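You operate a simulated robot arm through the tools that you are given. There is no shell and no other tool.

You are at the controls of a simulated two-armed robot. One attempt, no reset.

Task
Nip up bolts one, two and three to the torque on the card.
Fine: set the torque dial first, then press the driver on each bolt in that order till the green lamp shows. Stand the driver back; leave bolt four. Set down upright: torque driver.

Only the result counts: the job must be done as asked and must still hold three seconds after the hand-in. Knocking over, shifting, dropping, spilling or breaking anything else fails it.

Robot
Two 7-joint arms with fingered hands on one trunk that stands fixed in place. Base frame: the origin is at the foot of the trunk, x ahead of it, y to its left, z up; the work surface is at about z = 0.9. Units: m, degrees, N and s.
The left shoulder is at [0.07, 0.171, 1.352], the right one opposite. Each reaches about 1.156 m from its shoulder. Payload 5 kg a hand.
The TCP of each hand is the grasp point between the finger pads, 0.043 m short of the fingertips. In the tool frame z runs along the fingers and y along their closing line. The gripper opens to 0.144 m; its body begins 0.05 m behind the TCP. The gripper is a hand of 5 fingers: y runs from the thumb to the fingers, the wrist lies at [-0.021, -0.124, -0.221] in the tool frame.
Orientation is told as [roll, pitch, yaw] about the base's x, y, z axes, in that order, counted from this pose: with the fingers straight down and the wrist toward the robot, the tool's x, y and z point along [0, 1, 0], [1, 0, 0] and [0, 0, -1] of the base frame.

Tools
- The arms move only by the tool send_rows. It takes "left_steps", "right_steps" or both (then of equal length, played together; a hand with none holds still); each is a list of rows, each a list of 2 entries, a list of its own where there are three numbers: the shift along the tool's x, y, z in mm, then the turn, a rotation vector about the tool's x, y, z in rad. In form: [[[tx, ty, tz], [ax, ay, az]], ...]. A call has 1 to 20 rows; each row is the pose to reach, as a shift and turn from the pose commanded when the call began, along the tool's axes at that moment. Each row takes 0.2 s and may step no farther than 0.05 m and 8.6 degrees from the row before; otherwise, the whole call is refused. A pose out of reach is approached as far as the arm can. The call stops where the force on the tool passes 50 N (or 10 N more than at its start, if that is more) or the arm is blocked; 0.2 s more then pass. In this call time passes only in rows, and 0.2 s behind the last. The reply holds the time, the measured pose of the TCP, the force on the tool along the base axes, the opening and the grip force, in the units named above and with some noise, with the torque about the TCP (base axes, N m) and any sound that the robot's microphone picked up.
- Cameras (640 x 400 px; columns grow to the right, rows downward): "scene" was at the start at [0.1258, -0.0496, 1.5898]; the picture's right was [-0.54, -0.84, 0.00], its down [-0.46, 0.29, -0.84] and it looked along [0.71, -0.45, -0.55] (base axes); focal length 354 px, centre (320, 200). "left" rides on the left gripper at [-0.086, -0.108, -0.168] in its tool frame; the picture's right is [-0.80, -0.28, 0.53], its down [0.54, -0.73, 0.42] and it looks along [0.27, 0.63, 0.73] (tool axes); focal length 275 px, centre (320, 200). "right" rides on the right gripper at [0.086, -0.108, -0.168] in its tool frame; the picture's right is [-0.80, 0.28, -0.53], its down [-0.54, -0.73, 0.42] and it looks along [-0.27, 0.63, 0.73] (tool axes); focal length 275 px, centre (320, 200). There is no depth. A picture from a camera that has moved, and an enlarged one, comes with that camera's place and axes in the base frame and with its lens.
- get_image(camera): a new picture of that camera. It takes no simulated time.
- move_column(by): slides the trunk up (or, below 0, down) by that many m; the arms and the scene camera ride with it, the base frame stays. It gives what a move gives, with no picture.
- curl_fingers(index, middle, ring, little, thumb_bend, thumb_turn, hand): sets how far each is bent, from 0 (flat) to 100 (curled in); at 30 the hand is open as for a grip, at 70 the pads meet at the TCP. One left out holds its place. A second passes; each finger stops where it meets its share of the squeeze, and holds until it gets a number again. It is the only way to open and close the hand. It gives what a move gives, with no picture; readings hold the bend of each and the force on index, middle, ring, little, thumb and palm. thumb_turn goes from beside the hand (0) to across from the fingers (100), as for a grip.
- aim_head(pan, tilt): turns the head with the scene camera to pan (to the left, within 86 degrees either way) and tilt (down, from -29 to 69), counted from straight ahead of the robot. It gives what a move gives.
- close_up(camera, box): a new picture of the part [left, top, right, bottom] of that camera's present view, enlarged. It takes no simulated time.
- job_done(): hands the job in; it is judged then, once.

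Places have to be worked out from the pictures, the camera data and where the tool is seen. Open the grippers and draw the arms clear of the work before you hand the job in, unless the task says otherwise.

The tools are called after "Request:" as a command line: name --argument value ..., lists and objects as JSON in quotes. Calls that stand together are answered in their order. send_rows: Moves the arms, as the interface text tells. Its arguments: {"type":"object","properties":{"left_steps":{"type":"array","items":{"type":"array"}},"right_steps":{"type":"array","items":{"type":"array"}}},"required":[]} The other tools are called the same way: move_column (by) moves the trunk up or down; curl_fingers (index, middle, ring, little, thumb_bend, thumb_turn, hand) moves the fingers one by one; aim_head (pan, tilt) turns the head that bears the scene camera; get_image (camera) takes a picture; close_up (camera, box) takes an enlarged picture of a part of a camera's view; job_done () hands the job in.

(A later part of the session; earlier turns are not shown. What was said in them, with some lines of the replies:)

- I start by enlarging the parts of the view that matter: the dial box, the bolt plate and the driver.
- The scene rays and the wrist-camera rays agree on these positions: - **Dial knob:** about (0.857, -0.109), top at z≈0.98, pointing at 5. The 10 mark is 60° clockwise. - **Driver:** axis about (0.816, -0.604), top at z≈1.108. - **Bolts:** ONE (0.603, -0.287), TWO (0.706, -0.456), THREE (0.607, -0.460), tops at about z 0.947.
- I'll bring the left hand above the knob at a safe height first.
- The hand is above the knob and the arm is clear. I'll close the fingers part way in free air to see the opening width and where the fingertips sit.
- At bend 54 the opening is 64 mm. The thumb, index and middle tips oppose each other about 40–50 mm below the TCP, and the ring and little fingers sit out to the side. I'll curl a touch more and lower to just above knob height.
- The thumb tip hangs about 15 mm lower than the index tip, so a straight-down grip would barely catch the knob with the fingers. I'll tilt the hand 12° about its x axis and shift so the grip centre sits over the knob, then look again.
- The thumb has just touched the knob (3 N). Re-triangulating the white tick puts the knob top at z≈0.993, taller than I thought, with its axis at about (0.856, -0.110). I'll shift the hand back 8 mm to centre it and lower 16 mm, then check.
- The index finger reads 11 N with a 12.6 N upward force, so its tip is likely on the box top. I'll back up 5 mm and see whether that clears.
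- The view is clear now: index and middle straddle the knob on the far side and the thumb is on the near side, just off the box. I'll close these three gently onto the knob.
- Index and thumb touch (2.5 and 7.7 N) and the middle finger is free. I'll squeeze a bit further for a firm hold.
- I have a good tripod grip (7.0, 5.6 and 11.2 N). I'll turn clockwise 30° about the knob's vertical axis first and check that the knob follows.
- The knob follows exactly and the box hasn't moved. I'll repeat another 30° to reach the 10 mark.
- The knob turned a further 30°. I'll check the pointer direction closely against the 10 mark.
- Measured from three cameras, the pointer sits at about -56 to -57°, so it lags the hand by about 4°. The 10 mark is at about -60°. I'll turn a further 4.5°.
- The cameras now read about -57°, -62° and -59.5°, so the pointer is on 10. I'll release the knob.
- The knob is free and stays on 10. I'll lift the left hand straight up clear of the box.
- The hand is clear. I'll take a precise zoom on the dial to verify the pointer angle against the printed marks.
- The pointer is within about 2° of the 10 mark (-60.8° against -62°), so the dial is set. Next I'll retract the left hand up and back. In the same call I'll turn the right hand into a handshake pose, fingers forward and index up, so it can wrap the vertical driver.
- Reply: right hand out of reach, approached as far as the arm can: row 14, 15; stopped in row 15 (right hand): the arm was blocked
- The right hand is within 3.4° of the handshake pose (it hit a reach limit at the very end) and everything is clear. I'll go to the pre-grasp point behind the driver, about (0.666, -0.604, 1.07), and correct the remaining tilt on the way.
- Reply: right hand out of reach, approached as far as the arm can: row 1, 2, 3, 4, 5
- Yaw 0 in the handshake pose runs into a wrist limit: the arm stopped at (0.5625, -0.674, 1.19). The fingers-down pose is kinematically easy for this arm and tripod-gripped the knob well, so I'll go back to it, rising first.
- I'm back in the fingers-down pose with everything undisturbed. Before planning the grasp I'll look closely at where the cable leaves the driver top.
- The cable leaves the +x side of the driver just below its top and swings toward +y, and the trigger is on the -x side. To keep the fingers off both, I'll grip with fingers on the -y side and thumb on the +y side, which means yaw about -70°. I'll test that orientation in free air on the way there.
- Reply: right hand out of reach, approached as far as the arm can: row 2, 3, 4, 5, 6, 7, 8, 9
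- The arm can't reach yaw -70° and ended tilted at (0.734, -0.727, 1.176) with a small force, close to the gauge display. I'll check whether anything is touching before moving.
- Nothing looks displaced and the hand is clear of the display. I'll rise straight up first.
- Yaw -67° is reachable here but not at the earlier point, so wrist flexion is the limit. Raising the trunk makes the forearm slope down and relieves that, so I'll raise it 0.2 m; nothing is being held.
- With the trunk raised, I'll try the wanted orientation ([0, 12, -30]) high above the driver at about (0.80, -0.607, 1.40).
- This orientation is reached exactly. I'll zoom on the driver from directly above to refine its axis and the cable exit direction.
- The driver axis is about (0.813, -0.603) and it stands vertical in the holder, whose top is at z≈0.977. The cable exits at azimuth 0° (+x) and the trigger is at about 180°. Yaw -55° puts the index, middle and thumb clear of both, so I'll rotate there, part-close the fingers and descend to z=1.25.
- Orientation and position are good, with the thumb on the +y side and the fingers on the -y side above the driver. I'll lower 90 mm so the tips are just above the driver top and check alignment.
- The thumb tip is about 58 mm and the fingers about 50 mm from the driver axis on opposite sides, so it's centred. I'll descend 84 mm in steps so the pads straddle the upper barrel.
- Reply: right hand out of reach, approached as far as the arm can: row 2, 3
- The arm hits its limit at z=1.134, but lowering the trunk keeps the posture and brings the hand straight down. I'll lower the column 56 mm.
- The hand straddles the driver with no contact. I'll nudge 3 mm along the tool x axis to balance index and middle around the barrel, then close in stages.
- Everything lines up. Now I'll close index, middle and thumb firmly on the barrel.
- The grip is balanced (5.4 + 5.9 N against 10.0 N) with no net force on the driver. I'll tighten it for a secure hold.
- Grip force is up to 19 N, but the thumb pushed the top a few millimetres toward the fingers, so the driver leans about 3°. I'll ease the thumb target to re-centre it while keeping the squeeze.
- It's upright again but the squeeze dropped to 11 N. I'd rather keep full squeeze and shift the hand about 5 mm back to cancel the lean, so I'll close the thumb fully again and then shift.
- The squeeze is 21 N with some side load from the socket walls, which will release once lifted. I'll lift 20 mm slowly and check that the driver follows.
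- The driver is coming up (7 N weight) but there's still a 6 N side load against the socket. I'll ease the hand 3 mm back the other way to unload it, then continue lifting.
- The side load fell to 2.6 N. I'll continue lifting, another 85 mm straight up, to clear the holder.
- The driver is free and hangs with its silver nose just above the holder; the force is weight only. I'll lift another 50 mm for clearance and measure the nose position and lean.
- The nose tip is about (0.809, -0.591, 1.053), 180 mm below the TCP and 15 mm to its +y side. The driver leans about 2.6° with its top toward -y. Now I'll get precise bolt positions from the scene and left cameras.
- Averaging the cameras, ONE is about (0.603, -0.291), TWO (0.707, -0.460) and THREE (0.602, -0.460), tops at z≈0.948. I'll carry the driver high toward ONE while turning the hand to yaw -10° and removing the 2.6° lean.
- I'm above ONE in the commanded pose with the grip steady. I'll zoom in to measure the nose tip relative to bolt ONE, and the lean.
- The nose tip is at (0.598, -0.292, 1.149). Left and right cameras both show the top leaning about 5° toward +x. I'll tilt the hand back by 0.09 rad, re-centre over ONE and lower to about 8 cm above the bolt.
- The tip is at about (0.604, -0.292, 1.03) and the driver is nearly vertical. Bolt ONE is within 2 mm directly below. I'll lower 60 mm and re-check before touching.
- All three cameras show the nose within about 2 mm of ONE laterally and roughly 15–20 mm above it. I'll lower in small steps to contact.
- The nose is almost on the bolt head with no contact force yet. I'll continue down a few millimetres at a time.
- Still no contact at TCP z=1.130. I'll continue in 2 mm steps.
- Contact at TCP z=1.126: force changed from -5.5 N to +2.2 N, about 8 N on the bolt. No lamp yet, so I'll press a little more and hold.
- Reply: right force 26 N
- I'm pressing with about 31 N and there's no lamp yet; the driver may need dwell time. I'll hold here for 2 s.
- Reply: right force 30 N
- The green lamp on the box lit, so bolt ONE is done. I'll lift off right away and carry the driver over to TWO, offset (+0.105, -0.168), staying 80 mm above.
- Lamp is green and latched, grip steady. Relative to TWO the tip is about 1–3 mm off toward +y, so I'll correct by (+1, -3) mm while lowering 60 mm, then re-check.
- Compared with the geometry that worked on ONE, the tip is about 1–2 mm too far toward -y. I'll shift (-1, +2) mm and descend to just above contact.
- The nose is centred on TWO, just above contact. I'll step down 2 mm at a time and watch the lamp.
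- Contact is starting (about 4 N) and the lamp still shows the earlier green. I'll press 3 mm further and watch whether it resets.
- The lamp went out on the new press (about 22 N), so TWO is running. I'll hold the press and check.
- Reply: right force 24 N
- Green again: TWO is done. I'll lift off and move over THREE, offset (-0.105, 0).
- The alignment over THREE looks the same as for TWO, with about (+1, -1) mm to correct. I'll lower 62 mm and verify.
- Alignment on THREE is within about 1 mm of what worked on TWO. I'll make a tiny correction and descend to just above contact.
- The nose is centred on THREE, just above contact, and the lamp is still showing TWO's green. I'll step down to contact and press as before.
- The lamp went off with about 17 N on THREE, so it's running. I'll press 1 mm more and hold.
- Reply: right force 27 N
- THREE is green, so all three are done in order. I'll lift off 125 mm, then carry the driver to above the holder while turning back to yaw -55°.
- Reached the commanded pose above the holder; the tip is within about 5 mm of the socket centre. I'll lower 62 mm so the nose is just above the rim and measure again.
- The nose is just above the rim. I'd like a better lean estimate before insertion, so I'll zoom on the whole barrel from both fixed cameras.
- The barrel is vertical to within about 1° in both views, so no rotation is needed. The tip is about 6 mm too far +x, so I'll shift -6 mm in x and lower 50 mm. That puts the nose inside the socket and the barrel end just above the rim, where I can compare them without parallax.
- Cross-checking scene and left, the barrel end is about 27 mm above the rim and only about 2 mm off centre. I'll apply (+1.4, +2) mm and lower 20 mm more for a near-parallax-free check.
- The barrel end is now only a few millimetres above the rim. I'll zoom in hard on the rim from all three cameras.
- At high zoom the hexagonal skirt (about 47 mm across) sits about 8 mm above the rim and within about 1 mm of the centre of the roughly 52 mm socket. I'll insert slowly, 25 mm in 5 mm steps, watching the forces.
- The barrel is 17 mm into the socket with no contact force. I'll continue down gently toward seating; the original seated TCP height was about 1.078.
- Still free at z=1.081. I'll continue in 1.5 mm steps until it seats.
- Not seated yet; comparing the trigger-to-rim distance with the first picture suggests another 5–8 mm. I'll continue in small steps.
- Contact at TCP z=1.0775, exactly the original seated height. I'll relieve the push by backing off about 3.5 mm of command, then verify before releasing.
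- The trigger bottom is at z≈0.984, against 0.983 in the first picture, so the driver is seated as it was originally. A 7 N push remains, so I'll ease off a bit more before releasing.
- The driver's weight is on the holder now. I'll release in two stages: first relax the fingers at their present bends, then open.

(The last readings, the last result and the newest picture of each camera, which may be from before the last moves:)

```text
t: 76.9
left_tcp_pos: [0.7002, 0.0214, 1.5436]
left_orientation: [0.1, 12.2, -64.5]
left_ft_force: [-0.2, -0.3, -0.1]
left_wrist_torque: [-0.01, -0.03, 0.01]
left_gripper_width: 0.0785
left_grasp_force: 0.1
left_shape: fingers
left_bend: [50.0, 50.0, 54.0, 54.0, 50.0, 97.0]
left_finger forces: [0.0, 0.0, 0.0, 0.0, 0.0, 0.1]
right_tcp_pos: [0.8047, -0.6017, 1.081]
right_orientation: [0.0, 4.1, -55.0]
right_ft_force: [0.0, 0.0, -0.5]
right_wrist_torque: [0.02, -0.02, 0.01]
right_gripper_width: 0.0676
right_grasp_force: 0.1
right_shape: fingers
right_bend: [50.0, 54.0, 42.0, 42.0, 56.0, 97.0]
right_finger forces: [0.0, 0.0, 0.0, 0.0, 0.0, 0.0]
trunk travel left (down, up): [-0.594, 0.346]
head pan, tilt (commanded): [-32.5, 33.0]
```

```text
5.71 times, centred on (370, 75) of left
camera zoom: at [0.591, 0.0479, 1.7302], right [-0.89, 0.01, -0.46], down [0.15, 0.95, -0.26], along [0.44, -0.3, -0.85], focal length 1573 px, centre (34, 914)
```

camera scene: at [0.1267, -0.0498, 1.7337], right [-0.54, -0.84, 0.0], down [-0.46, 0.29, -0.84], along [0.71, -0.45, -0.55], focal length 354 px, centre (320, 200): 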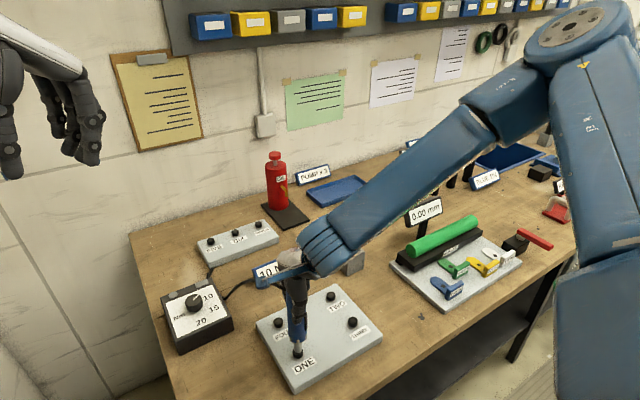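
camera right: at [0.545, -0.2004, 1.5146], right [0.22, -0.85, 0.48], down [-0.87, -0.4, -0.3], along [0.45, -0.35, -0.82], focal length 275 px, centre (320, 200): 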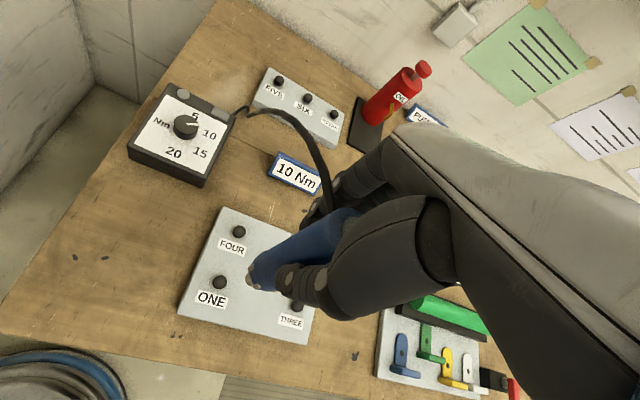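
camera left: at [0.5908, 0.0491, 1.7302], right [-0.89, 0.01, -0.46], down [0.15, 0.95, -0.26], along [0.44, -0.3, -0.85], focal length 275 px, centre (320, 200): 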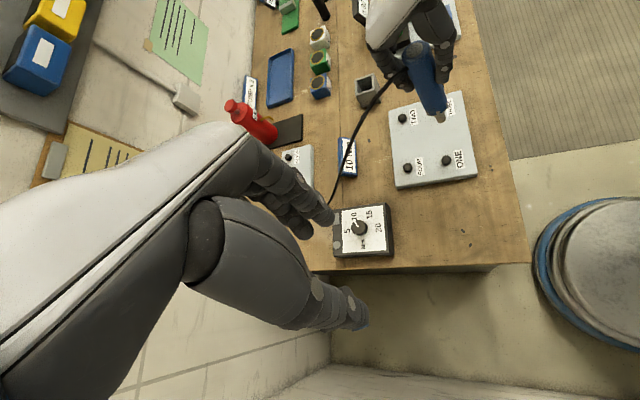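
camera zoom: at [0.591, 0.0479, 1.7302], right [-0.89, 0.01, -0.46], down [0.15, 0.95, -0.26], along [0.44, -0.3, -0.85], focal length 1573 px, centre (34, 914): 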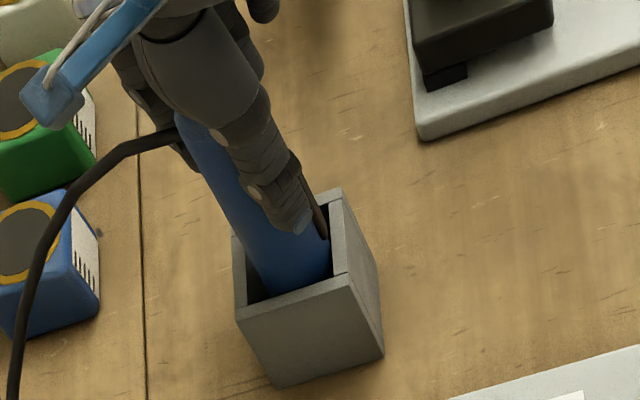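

The driver stands free in the holder and all finger forces are zero. I'll open the hand wide and lift straight up, slowly at first.

Request:
curl_fingers --hand "right" --index 40 --middle 40 --thumb_bend 40

Request:
send_rows --right_steps '[[[0, -0.7, -10], [0, 0, 0]], [[0, -1.8, -25], [0, 0, 0]], [[0, -3.3, -45], [0, 0, 0]], [[0, -5.1, -70], [0, 0, 0]], [[0, -7.3, -100], [0, 0, 0]], [[0, -9.9, -135], [0, 0, 0]], [[0, -12.5, -170], [0, 0, 0]]]'

Request:
get_image --camera "scene"

Request:
get_image --camera "right"

Request:
close_up --camera "left" --box '[310, 0, 430, 120]'

```text
t: 77.9
left_tcp_pos: [0.6993, 0.0225, 1.5442]
left_orientation: [0.1, 12.2, -64.5]
left_ft_force: [0.2, 0.2, -0.1]
left_wrist_torque: [-0.01, -0.01, 0.0]
left_gripper_width: 0.078
left_grasp_force: 0.1
left_shape: fingers
left_bend: [50.0, 50.0, 54.0, 54.0, 50.0, 97.0]
left_finger forces: [0.0, 0.0, 0.1, 0.0, 0.1, 0.1]
right_tcp_pos: [0.8047, -0.6031, 1.08]
right_orientation: [-0.1, 4.2, -55.0]
right_ft_force: [-0.2, 0.5, 0.8]
right_wrist_torque: [0.0, 0.0, 0.0]
right_gripper_width: 0.1143
right_grasp_force: 0.1
right_shape: fingers
right_bend: [40.0, 40.0, 42.0, 42.0, 40.0, 97.0]
right_finger forces: [0.0, 0.0, 0.0, 0.0, 0.1, 0.1]
trunk travel left (down, up): [-0.594, 0.346]
head pan, tilt (commanded): [-32.5, 33.0]
```

```text
t: 79.5
left_tcp_pos: [0.6985, 0.0221, 1.5436]
left_orientation: [0.1, 12.1, -64.4]
left_ft_force: [0.9, -0.3, 1.4]
left_wrist_torque: [-0.03, -0.02, -0.02]
left_gripper_width: 0.0783
left_grasp_force: 0.0
left_shape: fingers
left_bend: [50.0, 50.0, 54.0, 54.0, 50.0, 97.0]
left_finger forces: [0.0, 0.0, 0.0, 0.1, 0.1, 0.0]
right_tcp_pos: [0.8042, -0.6019, 1.2508]
right_orientation: [-0.2, 4.2, -55.1]
right_ft_force: [0.0, 0.3, -0.2]
right_wrist_torque: [-0.04, -0.05, 0.01]
right_gripper_width: 0.1143
right_grasp_force: 0.0
right_shape: fingers
right_bend: [40.0, 40.0, 42.0, 42.0, 40.0, 97.0]
right_finger forces: [0.0, 0.1, 0.0, 0.1, 0.1, 0.1]
trunk travel left (down, up): [-0.594, 0.346]
head pan, tilt (commanded): [-32.5, 33.0]
```

```text
taken
camera scene: at [0.1247, -0.0487, 1.7339], right [-0.54, -0.84, 0.0], down [-0.46, 0.29, -0.84], along [0.71, -0.45, -0.54], focal length 354 px, centre (320, 200)
```

scene: 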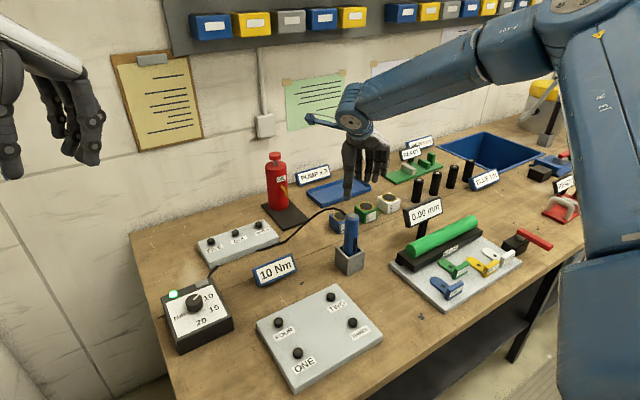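

```text
taken
camera right: at [0.8204, -0.4736, 1.4253], right [-0.47, -0.72, 0.51], down [-0.88, 0.31, -0.37], along [0.11, -0.62, -0.77], focal length 275 px, centre (320, 200)
```

right: 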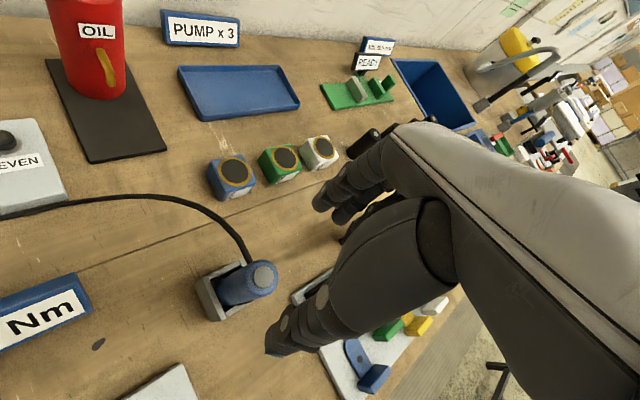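

```text
3.33 times, centred on (370, 60) of left
camera zoom: at [0.5897, 0.0487, 1.7306], right [-0.89, 0.01, -0.46], down [0.15, 0.95, -0.26], along [0.44, -0.3, -0.85], focal length 918 px, centre (153, 667)
```

zoom: 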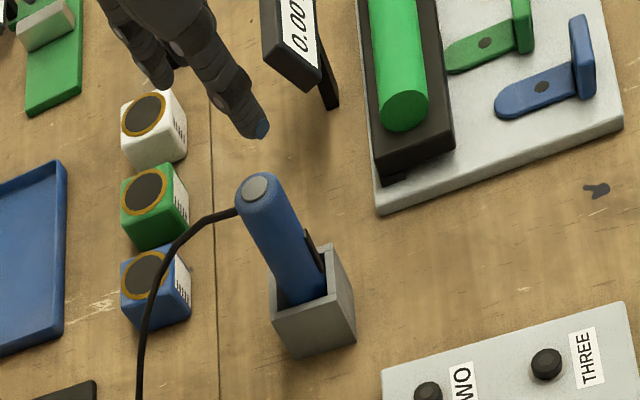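

The driver stands upright in the holder, the lamp is green, and nothing else has moved. I'll lift higher and draw the right arm back clear of the work, then open both hands fully.

Request:
send_rows --right_steps '[[[0, -2.2, -30], [0, 0, 0]], [[0, -4.4, -60], [0, 0, 0]], [[0, -6.6, -90], [0, 0, 0]], [[0, -8.8, -119.7], [0, 0, 0]], [[-13.9, -32.7, -123.5], [0, -0.0064, -0.087]], [[-27.8, -56.6, -127.3], [0, -0.0128, -0.1741]], [[-41.7, -80.5, -131.1], [0, -0.0192, -0.2611]], [[-55.6, -104.4, -135], [0, -0.0256, -0.3481]], [[-69.4, -128.3, -138.8], [0, -0.0319, -0.4352]], [[-83.3, -152.2, -142.6], [0, -0.0383, -0.5222]], [[-97.2, -176.1, -146.4], [0, -0.0447, -0.6092]], [[-111.1, -200, -150.2], [0, -0.0511, -0.6963]], [[-125, -223.9, -154], [0, -0.0575, -0.7833]]]'

Request:
curl_fingers --hand "right" --index 30 --middle 30 --ring 30 --little 30 --thumb_bend 30

Request:
curl_fingers --hand "left" --index 30 --middle 30 --ring 30 --little 30 --thumb_bend 30

Request:
get_image --camera "scene"

Request:
close_up --camera "scene" --box '[310, 190, 390, 290]'

Request:
close_up --camera "scene" --box '[150, 230, 390, 390]'

Request:
close_up --camera "left" --box '[310, 0, 430, 120]'

```text
t: 82.3
left_tcp_pos: [0.6979, 0.0199, 1.5451]
left_orientation: [0.0, 12.1, -64.3]
left_ft_force: [-0.9, -0.7, 1.6]
left_wrist_torque: [0.02, -0.05, 0.0]
left_gripper_width: 0.0781
left_grasp_force: 0.0
left_shape: fingers
left_bend: [50.0, 50.0, 54.0, 54.0, 50.0, 97.0]
left_finger forces: [0.1, 0.0, 0.0, 0.0, 0.1, 0.0]
right_tcp_pos: [0.5801, -0.5003, 1.4208]
right_orientation: [-0.1, 4.1, -9.9]
right_ft_force: [0.0, -0.8, 0.6]
right_wrist_torque: [-0.02, -0.07, 0.02]
right_gripper_width: 0.1144
right_grasp_force: 0.2
right_shape: fingers
right_bend: [40.0, 40.0, 42.0, 42.0, 40.0, 97.0]
right_finger forces: [0.1, 0.0, 0.0, 0.1, 0.0, 0.0]
trunk travel left (down, up): [-0.594, 0.346]
head pan, tilt (commanded): [-32.5, 33.0]
```

```text
t: 83.3
left_tcp_pos: [0.6997, 0.0224, 1.5432]
left_orientation: [0.0, 12.2, -64.5]
left_ft_force: [-0.6, 0.6, 0.0]
left_wrist_torque: [-0.03, 0.04, 0.02]
left_gripper_width: 0.0781
left_grasp_force: 0.1
left_shape: fingers
left_bend: [50.0, 50.0, 54.0, 54.0, 50.0, 97.0]
left_finger forces: [0.1, 0.1, 0.0, 0.1, 0.0, 0.1]
right_tcp_pos: [0.5829, -0.4988, 1.4204]
right_orientation: [0.0, 4.3, -10.0]
right_ft_force: [0.3, 0.6, 0.4]
right_wrist_torque: [-0.03, -0.01, -0.02]
right_gripper_width: 0.1494
right_grasp_force: 0.0
right_shape: fingers
right_bend: [30.0, 30.0, 30.0, 30.0, 30.0, 97.0]
right_finger forces: [0.0, 0.1, 0.0, 0.0, 0.0, 0.1]
trunk travel left (down, up): [-0.594, 0.346]
head pan, tilt (commanded): [-32.5, 33.0]
```

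```text
t: 84.3
left_tcp_pos: [0.6988, 0.0219, 1.5441]
left_orientation: [0.1, 12.1, -64.5]
left_ft_force: [-0.4, -0.7, -0.7]
left_wrist_torque: [0.0, 0.0, 0.04]
left_gripper_width: 0.1493
left_grasp_force: 0.1
left_shape: fingers
left_bend: [30.0, 30.0, 30.0, 30.0, 30.0, 97.0]
left_finger forces: [0.1, 0.1, 0.1, 0.0, 0.1, 0.1]
right_tcp_pos: [0.5826, -0.4991, 1.4198]
right_orientation: [-0.1, 4.2, -10.0]
right_ft_force: [0.4, 0.6, 0.3]
right_wrist_torque: [0.02, 0.01, -0.02]
right_gripper_width: 0.149
right_grasp_force: 0.0
right_shape: fingers
right_bend: [30.0, 30.0, 30.0, 30.0, 30.0, 97.0]
right_finger forces: [0.1, 0.0, 0.1, 0.0, 0.1, 0.0]
trunk travel left (down, up): [-0.594, 0.346]
head pan, tilt (commanded): [-32.5, 33.0]
```

```text
taken
camera scene: at [0.1258, -0.0496, 1.7338], right [-0.54, -0.84, 0.0], down [-0.46, 0.29, -0.84], along [0.71, -0.45, -0.54], focal length 354 px, centre (320, 200)
```

scene: 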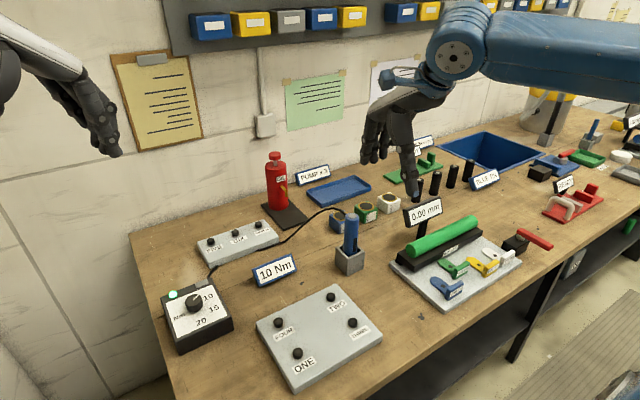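

```text
4.00 times, centred on (350, 240) of scene
camera zoom: at [0.1258, -0.0496, 1.7338], right [-0.54, -0.84, 0.0], down [-0.46, 0.29, -0.84], along [0.71, -0.45, -0.54], focal length 1415 px, centre (200, 40)
```

zoom: 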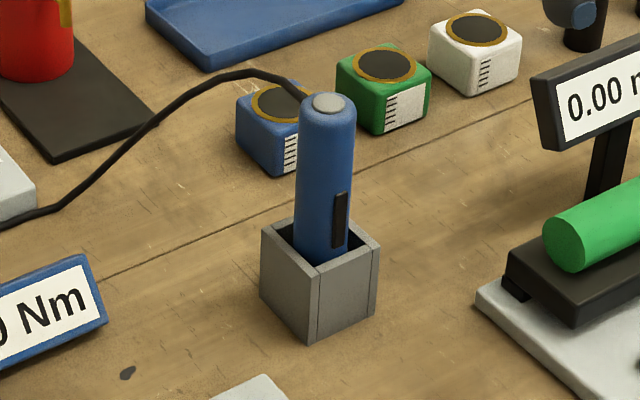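

```text
2.50 times, centred on (270, 310) of scene
camera zoom: at [0.1258, -0.0496, 1.7338], right [-0.54, -0.84, 0.0], down [-0.46, 0.29, -0.84], along [0.71, -0.45, -0.54], focal length 884 px, centre (445, -75)
```

zoom: 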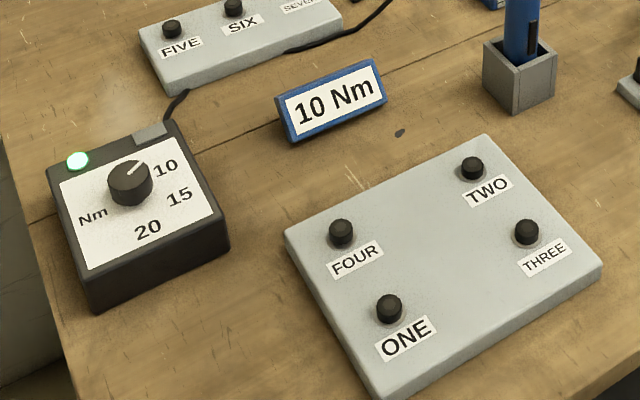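

```text
3.33 times, centred on (370, 60) of left
camera zoom: at [0.5908, 0.0477, 1.7302], right [-0.89, 0.01, -0.46], down [0.15, 0.95, -0.26], along [0.44, -0.3, -0.85], focal length 918 px, centre (153, 667)
```

zoom: 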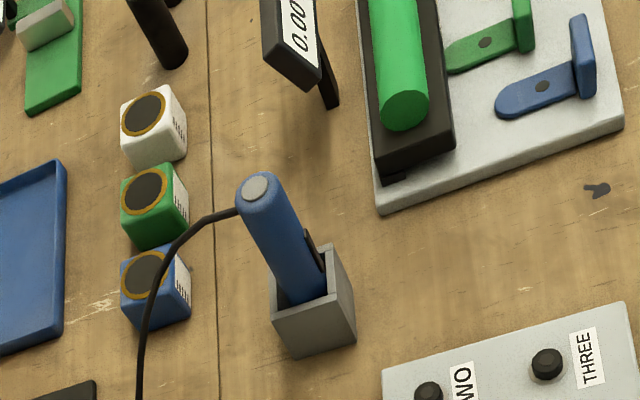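

Final check: the dial points at 10, the lamp is green, and bolt FOUR was never touched. The driver stands upright in its holder, top at about (0.813, -0.602), the same as at the start. Both hands are open and clear, so I'm handing in.

Request:
job_done

```text
The job is handed in.
```

Bolts ONE, TWO and THREE are tightened at the card's 10 Nm, and I've handed the job in. I don't have the judge's verdict yet.

- **Dial:** I turned it from 5 to 10 before touching any bolt. The pointer is within about 2° of the 10 mark.
- **Bolts:** I pressed the driver on ONE, then TWO, then THREE, holding each until the green lamp showed. The lamp went out at the start of the second and third presses and came back green each time. Bolt FOUR was not touched.
- **Driver:** It is back in its holder, standing upright at the same spot and height as at the start.
- **Everything else:** The final pictures show nothing knocked over or shifted. Both hands are open and clear of the work; the trunk is still about 0.14 m higher than it started.

While setting up the driver grip, the right arm hit a reach limit and drifted close to the gauge display. The pictures showed no contact and the gauge had not moved.
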